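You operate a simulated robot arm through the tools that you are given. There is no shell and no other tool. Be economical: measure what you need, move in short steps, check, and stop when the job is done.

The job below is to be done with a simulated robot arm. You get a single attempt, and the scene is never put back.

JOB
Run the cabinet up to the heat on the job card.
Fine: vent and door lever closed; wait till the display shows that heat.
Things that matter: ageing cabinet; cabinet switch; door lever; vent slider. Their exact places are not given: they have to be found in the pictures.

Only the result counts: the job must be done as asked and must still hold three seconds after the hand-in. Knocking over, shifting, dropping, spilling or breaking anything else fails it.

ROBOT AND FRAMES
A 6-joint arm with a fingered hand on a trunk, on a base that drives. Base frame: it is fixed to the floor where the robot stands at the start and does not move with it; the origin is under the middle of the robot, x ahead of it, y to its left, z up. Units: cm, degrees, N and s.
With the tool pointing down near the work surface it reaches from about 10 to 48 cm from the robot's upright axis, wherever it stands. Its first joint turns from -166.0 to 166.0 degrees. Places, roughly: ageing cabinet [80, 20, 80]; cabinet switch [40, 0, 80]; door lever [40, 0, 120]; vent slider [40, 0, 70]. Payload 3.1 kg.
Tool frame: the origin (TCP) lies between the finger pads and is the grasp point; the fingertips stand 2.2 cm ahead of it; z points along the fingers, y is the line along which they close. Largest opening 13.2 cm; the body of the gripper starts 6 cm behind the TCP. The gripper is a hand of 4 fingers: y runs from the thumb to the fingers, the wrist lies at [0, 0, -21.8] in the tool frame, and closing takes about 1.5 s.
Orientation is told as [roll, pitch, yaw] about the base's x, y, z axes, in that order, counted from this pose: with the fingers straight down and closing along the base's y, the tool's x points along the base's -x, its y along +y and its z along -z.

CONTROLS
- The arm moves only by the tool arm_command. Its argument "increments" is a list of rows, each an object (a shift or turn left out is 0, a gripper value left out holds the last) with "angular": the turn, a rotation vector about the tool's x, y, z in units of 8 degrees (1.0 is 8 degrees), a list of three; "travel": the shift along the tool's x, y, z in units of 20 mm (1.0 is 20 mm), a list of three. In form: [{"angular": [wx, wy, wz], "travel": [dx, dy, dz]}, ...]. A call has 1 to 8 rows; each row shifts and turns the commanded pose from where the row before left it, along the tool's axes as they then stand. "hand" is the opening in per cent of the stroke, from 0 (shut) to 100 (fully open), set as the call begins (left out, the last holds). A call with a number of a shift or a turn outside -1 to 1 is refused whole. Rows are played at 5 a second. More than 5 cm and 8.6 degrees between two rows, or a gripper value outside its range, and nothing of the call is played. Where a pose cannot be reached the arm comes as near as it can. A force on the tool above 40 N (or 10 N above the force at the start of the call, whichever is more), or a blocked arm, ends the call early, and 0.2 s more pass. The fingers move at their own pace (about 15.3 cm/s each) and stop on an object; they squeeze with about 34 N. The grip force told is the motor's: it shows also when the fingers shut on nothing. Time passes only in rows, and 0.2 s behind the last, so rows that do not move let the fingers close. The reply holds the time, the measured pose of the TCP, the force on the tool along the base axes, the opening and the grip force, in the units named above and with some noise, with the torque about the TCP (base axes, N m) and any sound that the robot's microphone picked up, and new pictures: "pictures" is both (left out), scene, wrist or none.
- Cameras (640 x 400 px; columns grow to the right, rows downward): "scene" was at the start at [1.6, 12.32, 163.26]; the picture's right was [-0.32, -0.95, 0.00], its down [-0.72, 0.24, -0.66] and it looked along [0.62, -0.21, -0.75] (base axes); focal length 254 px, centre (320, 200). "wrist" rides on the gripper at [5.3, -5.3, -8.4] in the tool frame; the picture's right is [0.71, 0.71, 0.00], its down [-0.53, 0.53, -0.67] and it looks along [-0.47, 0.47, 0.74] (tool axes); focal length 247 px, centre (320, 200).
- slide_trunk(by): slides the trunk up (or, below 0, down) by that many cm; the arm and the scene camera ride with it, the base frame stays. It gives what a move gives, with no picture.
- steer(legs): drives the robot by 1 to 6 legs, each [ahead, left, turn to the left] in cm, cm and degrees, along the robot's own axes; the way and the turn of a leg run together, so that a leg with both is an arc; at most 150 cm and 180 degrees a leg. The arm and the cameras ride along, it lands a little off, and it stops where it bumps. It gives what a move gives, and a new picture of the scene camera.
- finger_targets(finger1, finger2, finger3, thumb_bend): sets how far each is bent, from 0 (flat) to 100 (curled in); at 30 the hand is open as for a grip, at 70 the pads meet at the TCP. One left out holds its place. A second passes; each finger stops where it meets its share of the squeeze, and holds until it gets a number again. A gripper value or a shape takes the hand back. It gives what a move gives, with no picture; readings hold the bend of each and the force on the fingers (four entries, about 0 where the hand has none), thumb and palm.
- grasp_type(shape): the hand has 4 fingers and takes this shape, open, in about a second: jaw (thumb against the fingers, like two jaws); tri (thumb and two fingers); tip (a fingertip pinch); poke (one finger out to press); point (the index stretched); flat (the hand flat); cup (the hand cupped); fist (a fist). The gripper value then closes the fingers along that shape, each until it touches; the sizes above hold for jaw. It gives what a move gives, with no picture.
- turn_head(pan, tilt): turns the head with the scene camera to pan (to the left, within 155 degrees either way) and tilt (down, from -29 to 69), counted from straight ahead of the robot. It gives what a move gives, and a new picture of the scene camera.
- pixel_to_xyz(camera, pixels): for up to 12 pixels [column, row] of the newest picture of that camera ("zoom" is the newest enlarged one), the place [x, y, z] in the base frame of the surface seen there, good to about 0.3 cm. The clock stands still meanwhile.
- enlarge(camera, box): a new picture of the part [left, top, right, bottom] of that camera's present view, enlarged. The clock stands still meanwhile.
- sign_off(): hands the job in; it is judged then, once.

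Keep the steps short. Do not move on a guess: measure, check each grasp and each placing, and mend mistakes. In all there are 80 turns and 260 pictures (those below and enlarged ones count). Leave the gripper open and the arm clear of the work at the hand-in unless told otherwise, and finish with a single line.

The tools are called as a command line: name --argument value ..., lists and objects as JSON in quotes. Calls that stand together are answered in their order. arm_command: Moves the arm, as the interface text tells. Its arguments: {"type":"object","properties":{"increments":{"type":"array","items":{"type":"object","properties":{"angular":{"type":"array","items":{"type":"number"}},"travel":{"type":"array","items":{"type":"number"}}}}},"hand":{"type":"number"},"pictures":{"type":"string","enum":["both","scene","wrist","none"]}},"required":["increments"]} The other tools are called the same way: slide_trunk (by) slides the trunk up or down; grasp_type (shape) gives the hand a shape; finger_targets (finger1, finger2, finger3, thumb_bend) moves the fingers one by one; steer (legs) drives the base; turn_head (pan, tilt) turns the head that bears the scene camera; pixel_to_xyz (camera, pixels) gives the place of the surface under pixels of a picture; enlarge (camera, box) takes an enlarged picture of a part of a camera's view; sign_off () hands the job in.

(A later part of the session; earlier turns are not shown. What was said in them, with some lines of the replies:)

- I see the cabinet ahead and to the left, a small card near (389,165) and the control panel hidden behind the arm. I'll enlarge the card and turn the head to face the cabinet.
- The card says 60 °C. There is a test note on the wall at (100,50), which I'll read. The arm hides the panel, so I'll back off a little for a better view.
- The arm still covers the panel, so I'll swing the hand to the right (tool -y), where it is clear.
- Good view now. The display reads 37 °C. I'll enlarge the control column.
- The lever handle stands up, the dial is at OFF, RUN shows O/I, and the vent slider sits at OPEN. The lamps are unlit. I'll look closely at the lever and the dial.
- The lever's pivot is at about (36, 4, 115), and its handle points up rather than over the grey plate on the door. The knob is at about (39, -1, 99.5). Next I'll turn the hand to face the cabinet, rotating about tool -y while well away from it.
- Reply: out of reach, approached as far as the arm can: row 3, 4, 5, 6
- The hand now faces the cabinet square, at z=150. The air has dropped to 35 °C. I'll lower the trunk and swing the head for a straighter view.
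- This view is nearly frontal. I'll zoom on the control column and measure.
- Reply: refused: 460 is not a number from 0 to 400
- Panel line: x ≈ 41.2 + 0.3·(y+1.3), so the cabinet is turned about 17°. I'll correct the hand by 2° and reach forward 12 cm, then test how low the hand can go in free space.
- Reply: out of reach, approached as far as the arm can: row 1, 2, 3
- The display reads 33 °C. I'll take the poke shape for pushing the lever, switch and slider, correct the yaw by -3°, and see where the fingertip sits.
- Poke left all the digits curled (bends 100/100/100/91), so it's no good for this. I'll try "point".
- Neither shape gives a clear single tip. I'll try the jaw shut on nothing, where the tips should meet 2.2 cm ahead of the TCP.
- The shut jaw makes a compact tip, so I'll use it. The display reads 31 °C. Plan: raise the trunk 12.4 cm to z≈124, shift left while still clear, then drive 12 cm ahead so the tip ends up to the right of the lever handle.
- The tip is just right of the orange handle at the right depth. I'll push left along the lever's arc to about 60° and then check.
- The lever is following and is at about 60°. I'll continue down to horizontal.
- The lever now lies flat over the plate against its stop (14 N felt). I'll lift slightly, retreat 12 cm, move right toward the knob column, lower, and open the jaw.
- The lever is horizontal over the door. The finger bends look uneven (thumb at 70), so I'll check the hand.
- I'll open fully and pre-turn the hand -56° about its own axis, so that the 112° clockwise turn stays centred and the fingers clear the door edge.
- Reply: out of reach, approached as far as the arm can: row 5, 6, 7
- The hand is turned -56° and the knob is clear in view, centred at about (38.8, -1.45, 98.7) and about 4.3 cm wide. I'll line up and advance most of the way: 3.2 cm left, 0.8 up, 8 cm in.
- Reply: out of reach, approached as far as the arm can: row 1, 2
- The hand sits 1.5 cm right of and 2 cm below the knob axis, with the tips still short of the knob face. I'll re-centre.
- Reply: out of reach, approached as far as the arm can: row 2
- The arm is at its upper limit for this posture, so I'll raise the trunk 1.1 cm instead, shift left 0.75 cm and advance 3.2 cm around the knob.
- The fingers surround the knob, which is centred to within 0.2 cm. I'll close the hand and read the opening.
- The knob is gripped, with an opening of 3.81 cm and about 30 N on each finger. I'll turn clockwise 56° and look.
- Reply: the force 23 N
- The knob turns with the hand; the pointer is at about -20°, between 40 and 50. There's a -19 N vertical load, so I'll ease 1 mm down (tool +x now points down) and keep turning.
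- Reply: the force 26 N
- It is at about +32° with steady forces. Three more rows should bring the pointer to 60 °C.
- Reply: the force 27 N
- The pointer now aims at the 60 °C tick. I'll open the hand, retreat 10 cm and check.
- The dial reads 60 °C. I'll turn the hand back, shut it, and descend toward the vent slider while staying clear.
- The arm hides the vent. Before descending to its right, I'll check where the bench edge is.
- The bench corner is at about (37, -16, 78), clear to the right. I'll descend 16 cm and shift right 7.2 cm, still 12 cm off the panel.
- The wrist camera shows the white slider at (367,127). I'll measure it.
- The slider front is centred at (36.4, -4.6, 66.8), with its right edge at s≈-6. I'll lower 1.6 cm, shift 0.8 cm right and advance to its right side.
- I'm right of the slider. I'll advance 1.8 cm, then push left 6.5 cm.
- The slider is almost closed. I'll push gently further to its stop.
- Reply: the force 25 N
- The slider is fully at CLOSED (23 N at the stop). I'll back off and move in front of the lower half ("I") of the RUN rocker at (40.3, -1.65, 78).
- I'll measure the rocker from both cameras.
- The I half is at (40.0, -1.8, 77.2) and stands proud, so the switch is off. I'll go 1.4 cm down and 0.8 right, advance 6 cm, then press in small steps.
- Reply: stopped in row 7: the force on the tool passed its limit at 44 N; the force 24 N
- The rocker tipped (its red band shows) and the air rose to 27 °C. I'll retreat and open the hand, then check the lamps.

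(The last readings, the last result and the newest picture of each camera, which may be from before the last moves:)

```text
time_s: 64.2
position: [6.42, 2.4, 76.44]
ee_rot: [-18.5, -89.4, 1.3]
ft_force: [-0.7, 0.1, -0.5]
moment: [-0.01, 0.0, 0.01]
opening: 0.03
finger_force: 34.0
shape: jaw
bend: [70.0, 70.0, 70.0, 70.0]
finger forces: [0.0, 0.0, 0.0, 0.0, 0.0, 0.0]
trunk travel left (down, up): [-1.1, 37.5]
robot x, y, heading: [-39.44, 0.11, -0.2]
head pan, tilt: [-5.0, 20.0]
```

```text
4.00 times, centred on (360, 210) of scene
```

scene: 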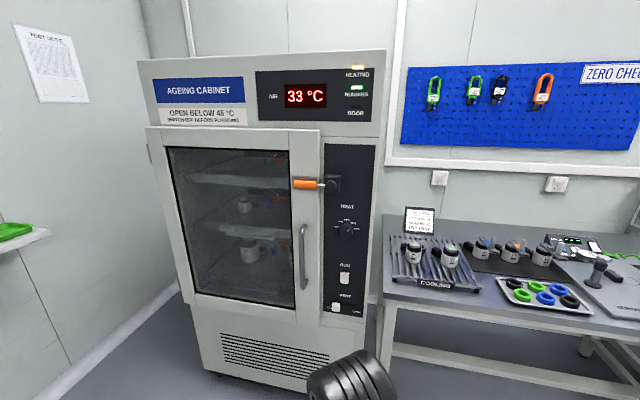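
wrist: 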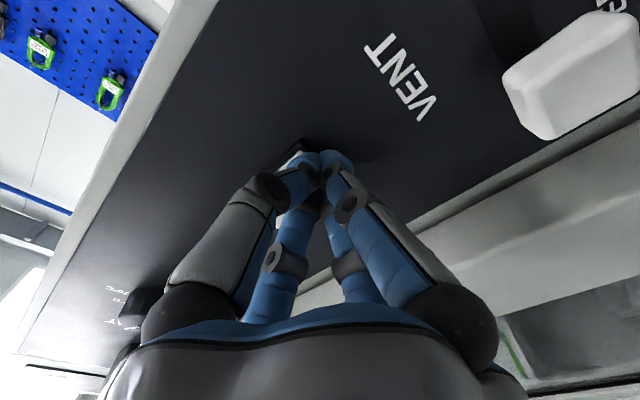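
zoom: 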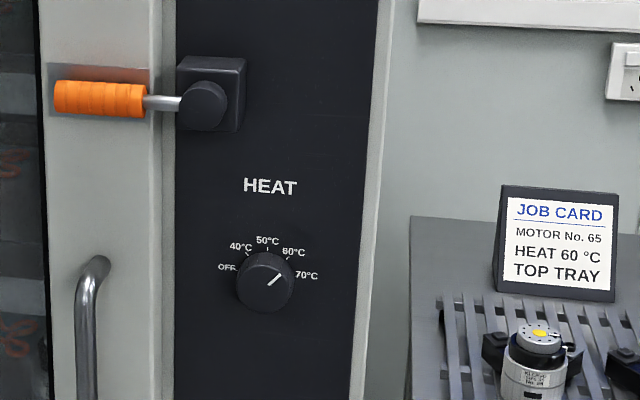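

HEATING and RUNNING are lit, the DOOR lamp is dark, and the air is at 33 °C and rising about 1.5–2 °C/s. I'll open the hand and wait.

arm_command --increments '[{}, {}, {}, {}, {}, {}, {}, {}]' --hand 100 --pictures "none"

arm_command --increments '[{}, {}, {}, {}, {}, {}, {}, {}]' --pictures "none"

arm_command --increments '[{}, {}, {}, {}, {}, {}, {}, {}]' --pictures "none"

arm_command --increments '[{}, {}, {}, {}, {}, {}, {}, {}]' --pictures "none"

arm_command --increments '[{}, {}, {}, {}, {}, {}, {}, {}]' --pictures "none"

arm_command --increments '[{}, {}, {}, {}, {}, {}, {}, {}]' --pictures "none"

arm_command --increments '[{}, {}, {}, {}, {}, {}, {}, {}]' --pictures "none"

arm_command --increments '[{}, {}, {}, {}, {}, {}, {}, {}]' --pictures "scene"

```text
time_s: 66.0
position: [6.42, 2.29, 76.59]
ee_rot: [-18.7, -89.5, 1.4]
ft_force: [0.4, 0.2, 0.3]
moment: [-0.02, -0.01, 0.0]
opening: 13.19
finger_force: 0.0
shape: jaw
bend: [30.0, 30.0, 30.0, 30.0]
finger forces: [0.0, 0.1, 0.0, 0.0, 0.0, 0.1]
trunk travel left (down, up): [-1.1, 37.5]
robot x, y, heading: [-39.11, 0.35, -0.4]
head pan, tilt: [-5.0, 20.0]
```

```text
time_s: 67.8
position: [6.38, 2.53, 76.62]
ee_rot: [-18.5, -89.5, 1.5]
ft_force: [-0.1, 0.1, -0.2]
moment: [0.01, 0.0, 0.0]
opening: 13.18
finger_force: 0.1
shape: jaw
bend: [30.0, 30.0, 30.0, 30.0]
finger forces: [0.1, 0.1, 0.0, 0.1, 0.0, 0.0]
trunk travel left (down, up): [-1.1, 37.5]
robot x, y, heading: [-39.07, 0.19, -0.3]
head pan, tilt: [-5.0, 20.0]
```

```text
time_s: 69.6
position: [6.41, 2.51, 76.44]
ee_rot: [-18.6, -89.4, 1.4]
ft_force: [0.0, 0.7, 0.4]
moment: [0.03, 0.03, -0.01]
opening: 13.21
finger_force: 0.0
shape: jaw
bend: [30.0, 30.0, 30.0, 30.0]
finger forces: [0.0, 0.0, 0.1, 0.0, 0.0, 0.1]
trunk travel left (down, up): [-1.1, 37.5]
robot x, y, heading: [-39.14, 0.02, -0.1]
head pan, tilt: [-5.0, 20.0]
```

```text
time_s: 71.4
position: [6.37, 2.37, 76.59]
ee_rot: [-18.7, -89.4, 1.4]
ft_force: [-0.7, -0.5, -0.3]
moment: [0.0, 0.01, -0.01]
opening: 13.21
finger_force: 0.0
shape: jaw
bend: [30.0, 30.0, 30.0, 30.0]
finger forces: [0.0, 0.1, 0.0, 0.0, 0.1, 0.0]
trunk travel left (down, up): [-1.1, 37.5]
robot x, y, heading: [-39.46, -0.05, 0.0]
head pan, tilt: [-5.0, 20.0]
```

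```text
time_s: 73.2
position: [6.37, 2.31, 76.61]
ee_rot: [-18.6, -89.4, 1.5]
ft_force: [0.7, 0.2, -0.4]
moment: [0.0, -0.06, 0.02]
opening: 13.19
finger_force: 0.1
shape: jaw
bend: [30.0, 30.0, 30.0, 30.0]
finger forces: [0.0, 0.1, 0.0, 0.0, 0.0, 0.0]
trunk travel left (down, up): [-1.1, 37.5]
robot x, y, heading: [-38.98, 0.21, -0.2]
head pan, tilt: [-5.0, 20.0]
```

```text
time_s: 75.0
position: [6.43, 2.28, 76.51]
ee_rot: [-18.6, -89.4, 1.4]
ft_force: [0.3, 0.6, -0.6]
moment: [-0.01, -0.01, -0.03]
opening: 13.17
finger_force: 0.1
shape: jaw
bend: [30.0, 30.0, 30.0, 30.0]
finger forces: [0.0, 0.0, 0.0, 0.0, 0.0, 0.0]
trunk travel left (down, up): [-1.1, 37.5]
robot x, y, heading: [-39.2, 0.49, -0.1]
head pan, tilt: [-5.0, 20.0]
```

```text
time_s: 76.8
position: [6.42, 2.57, 76.56]
ee_rot: [-18.7, -89.4, 1.5]
ft_force: [0.4, -0.8, 0.0]
moment: [-0.03, -0.03, 0.03]
opening: 13.18
finger_force: 0.1
shape: jaw
bend: [30.0, 30.0, 30.0, 30.0]
finger forces: [0.0, 0.0, 0.0, 0.1, 0.0, 0.1]
trunk travel left (down, up): [-1.1, 37.5]
robot x, y, heading: [-39.14, 0.19, -0.2]
head pan, tilt: [-5.0, 20.0]
```

```text
time_s: 78.6
position: [6.43, 2.41, 76.53]
ee_rot: [-18.6, -89.5, 1.5]
ft_force: [0.3, 0.2, 0.5]
moment: [0.0, -0.02, -0.02]
opening: 13.22
finger_force: 0.2
shape: jaw
bend: [30.0, 30.0, 30.0, 30.0]
finger forces: [0.0, 0.0, 0.0, 0.0, 0.0, 0.0]
trunk travel left (down, up): [-1.1, 37.5]
robot x, y, heading: [-38.67, 0.13, -0.1]
head pan, tilt: [-5.0, 20.0]
```

scene: 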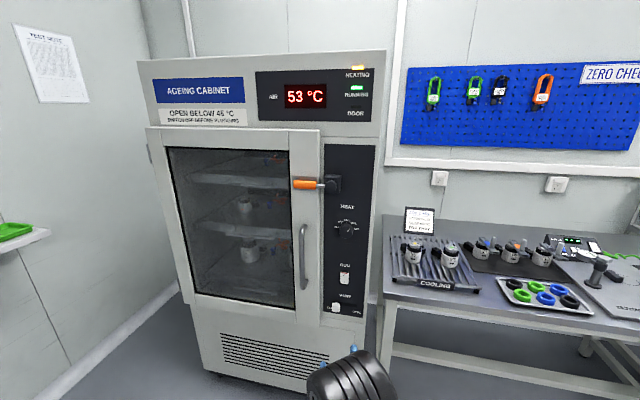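

The display reads 53 °C and is still climbing. I'll wait longer.

arm_command --increments '[{}, {}, {}, {}, {}, {}, {}, {}]' --pictures "none"

arm_command --increments '[{}, {}, {}, {}, {}, {}, {}, {}]' --pictures "none"

arm_command --increments '[{}, {}, {}, {}, {}, {}, {}, {}]' --pictures "none"

arm_command --increments '[{}, {}, {}, {}, {}, {}, {}, {}]' --pictures "none"

arm_command --increments '[{}, {}, {}, {}, {}, {}, {}, {}]' --pictures "scene"

enlarge --camera "scene" --box '[240, 40, 432, 160]'

```text
time_s: 80.4
position: [6.28, 2.56, 76.51]
ee_rot: [-18.6, -89.3, 1.5]
ft_force: [0.0, 0.3, 0.5]
moment: [0.0, 0.02, 0.0]
opening: 13.23
finger_force: 0.0
shape: jaw
bend: [30.0, 30.0, 30.0, 30.0]
finger forces: [0.0, 0.0, 0.0, 0.0, 0.0, 0.0]
trunk travel left (down, up): [-1.1, 37.5]
robot x, y, heading: [-39.08, -0.25, -0.3]
head pan, tilt: [-5.0, 20.0]
```

```text
time_s: 82.2
position: [6.39, 2.41, 76.65]
ee_rot: [-18.6, -89.4, 1.5]
ft_force: [0.4, 0.5, 0.2]
moment: [0.01, 0.0, 0.0]
opening: 13.17
finger_force: 0.3
shape: jaw
bend: [30.0, 30.0, 30.0, 30.0]
finger forces: [0.1, 0.0, 0.0, 0.0, 0.1, 0.0]
trunk travel left (down, up): [-1.1, 37.5]
robot x, y, heading: [-39.17, 0.06, -0.2]
head pan, tilt: [-5.0, 20.0]
```

```text
time_s: 84.0
position: [6.38, 2.36, 76.52]
ee_rot: [-18.7, -89.4, 1.5]
ft_force: [-0.4, 0.0, -0.1]
moment: [-0.05, 0.01, -0.01]
opening: 13.22
finger_force: 0.1
shape: jaw
bend: [30.0, 30.0, 30.0, 30.0]
finger forces: [0.0, 0.0, 0.0, 0.0, 0.0, 0.0]
trunk travel left (down, up): [-1.1, 37.5]
robot x, y, heading: [-38.93, 0.17, -0.4]
head pan, tilt: [-5.0, 20.0]
```

```text
time_s: 85.8
position: [6.47, 2.45, 76.5]
ee_rot: [-18.5, -89.4, 1.5]
ft_force: [0.0, -0.3, -0.2]
moment: [0.01, 0.02, 0.0]
opening: 13.18
finger_force: 0.0
shape: jaw
bend: [30.0, 30.0, 30.0, 30.0]
finger forces: [0.0, 0.0, 0.0, 0.0, 0.0, 0.0]
trunk travel left (down, up): [-1.1, 37.5]
robot x, y, heading: [-39.07, -0.03, 0.1]
head pan, tilt: [-5.0, 20.0]
```

```text
time_s: 87.6
position: [6.45, 2.34, 76.52]
ee_rot: [-18.6, -89.5, 1.5]
ft_force: [-0.3, 0.1, 0.7]
moment: [0.0, 0.0, -0.01]
opening: 13.19
finger_force: 0.0
shape: jaw
bend: [30.0, 30.0, 30.0, 30.0]
finger forces: [0.0, 0.0, 0.0, 0.0, 0.1, 0.1]
trunk travel left (down, up): [-1.1, 37.5]
robot x, y, heading: [-39.1, 0.38, -0.5]
head pan, tilt: [-5.0, 20.0]
```

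scene: 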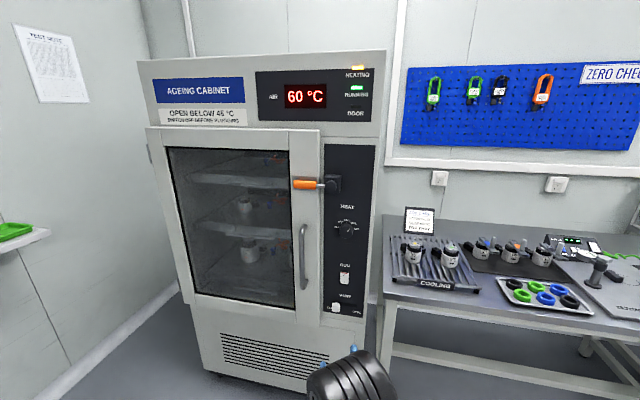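

```text
3.33 times, centred on (336, 100) of scene
```

zoom: 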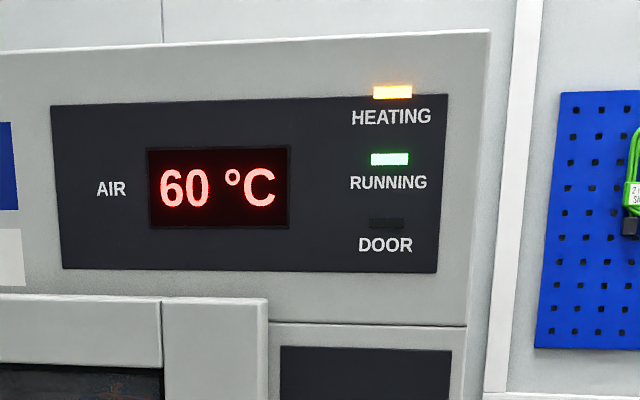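

It reads 60 °C. I'll wait a few seconds more to see that it holds.

arm_command --increments '[{}, {}, {}, {}, {}, {}, {}, {}]' --pictures "scene"

arm_command --increments '[{}, {}, {}, {}, {}, {}, {}, {}]' --pictures "none"

arm_command --increments '[{}, {}, {}, {}, {}, {}, {}, {}]' --pictures "none"

enlarge --camera "scene" --box '[240, 40, 432, 160]'

enlarge --camera "scene" --box '[290, 210, 418, 320]'

```text
time_s: 89.4
position: [6.33, 2.41, 76.49]
ee_rot: [-18.7, -89.4, 1.5]
ft_force: [0.3, 0.1, 0.4]
moment: [-0.01, -0.05, -0.03]
opening: 13.18
finger_force: 0.0
shape: jaw
bend: [30.0, 30.0, 30.0, 30.0]
finger forces: [0.0, 0.0, 0.1, 0.0, 0.1, 0.0]
trunk travel left (down, up): [-1.1, 37.5]
robot x, y, heading: [-39.36, -0.3, -0.3]
head pan, tilt: [-5.0, 20.0]
```

scene: 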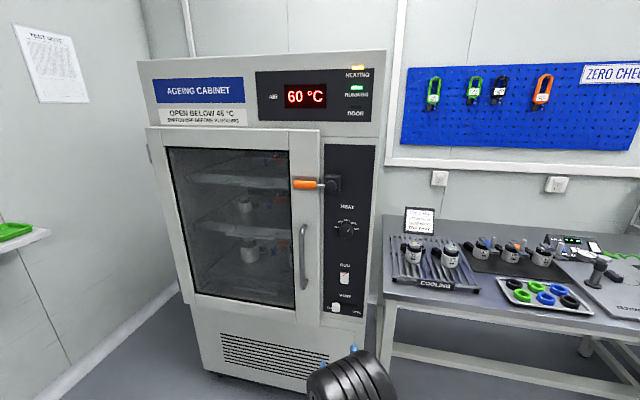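

```text
time_s: 91.2
position: [6.46, 2.52, 76.57]
ee_rot: [-18.6, -89.4, 1.6]
ft_force: [-0.2, 0.2, 0.1]
moment: [0.01, 0.0, 0.0]
opening: 13.18
finger_force: 0.1
shape: jaw
bend: [30.0, 30.0, 30.0, 30.0]
finger forces: [0.0, 0.0, 0.1, 0.1, 0.0, 0.1]
trunk travel left (down, up): [-1.1, 37.5]
robot x, y, heading: [-39.39, -0.09, -0.4]
head pan, tilt: [-5.0, 20.0]
```

```text
time_s: 93.0
position: [6.4, 2.49, 76.77]
ee_rot: [-18.7, -89.5, 1.5]
ft_force: [-0.1, -0.2, -0.2]
moment: [-0.03, -0.08, -0.02]
opening: 13.17
finger_force: 0.1
shape: jaw
bend: [30.0, 30.0, 30.0, 30.0]
finger forces: [0.0, 0.1, 0.0, 0.0, 0.1, 0.0]
trunk travel left (down, up): [-1.1, 37.5]
robot x, y, heading: [-39.04, 0.02, -0.2]
head pan, tilt: [-5.0, 20.0]
```

```text
3.33 times, centred on (336, 100) of scene
```

zoom: 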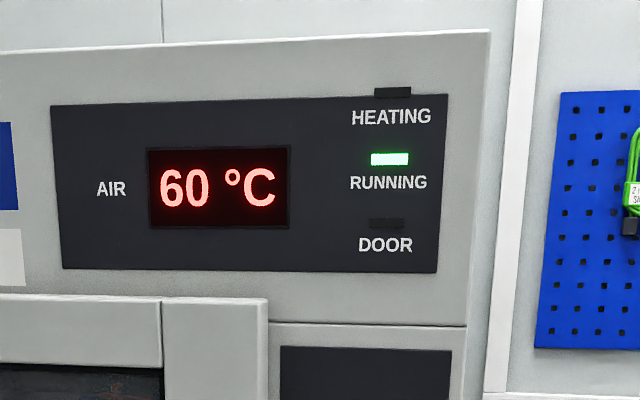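

```text
3.64 times, centred on (354, 265) of scene
```

zoom: 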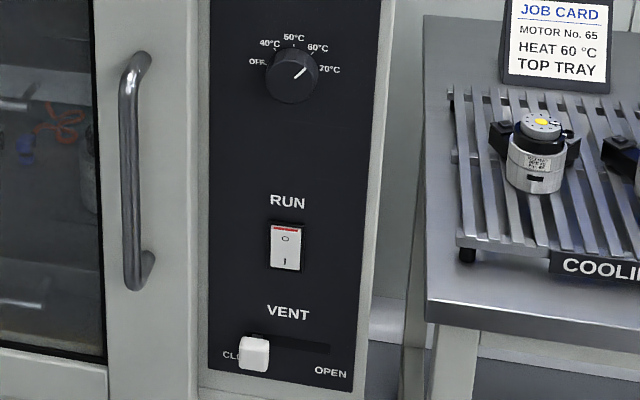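

The display holds at 60 °C and HEATING has cycled off. The vent and lever are closed and the switch is on. The arm is clear with the hand open, so I'm handing in.

sign_off

```text
The job is handed in.
```

The cabinet is running and holding at 60 °C, the heat on the job card, with the vent and door lever closed.
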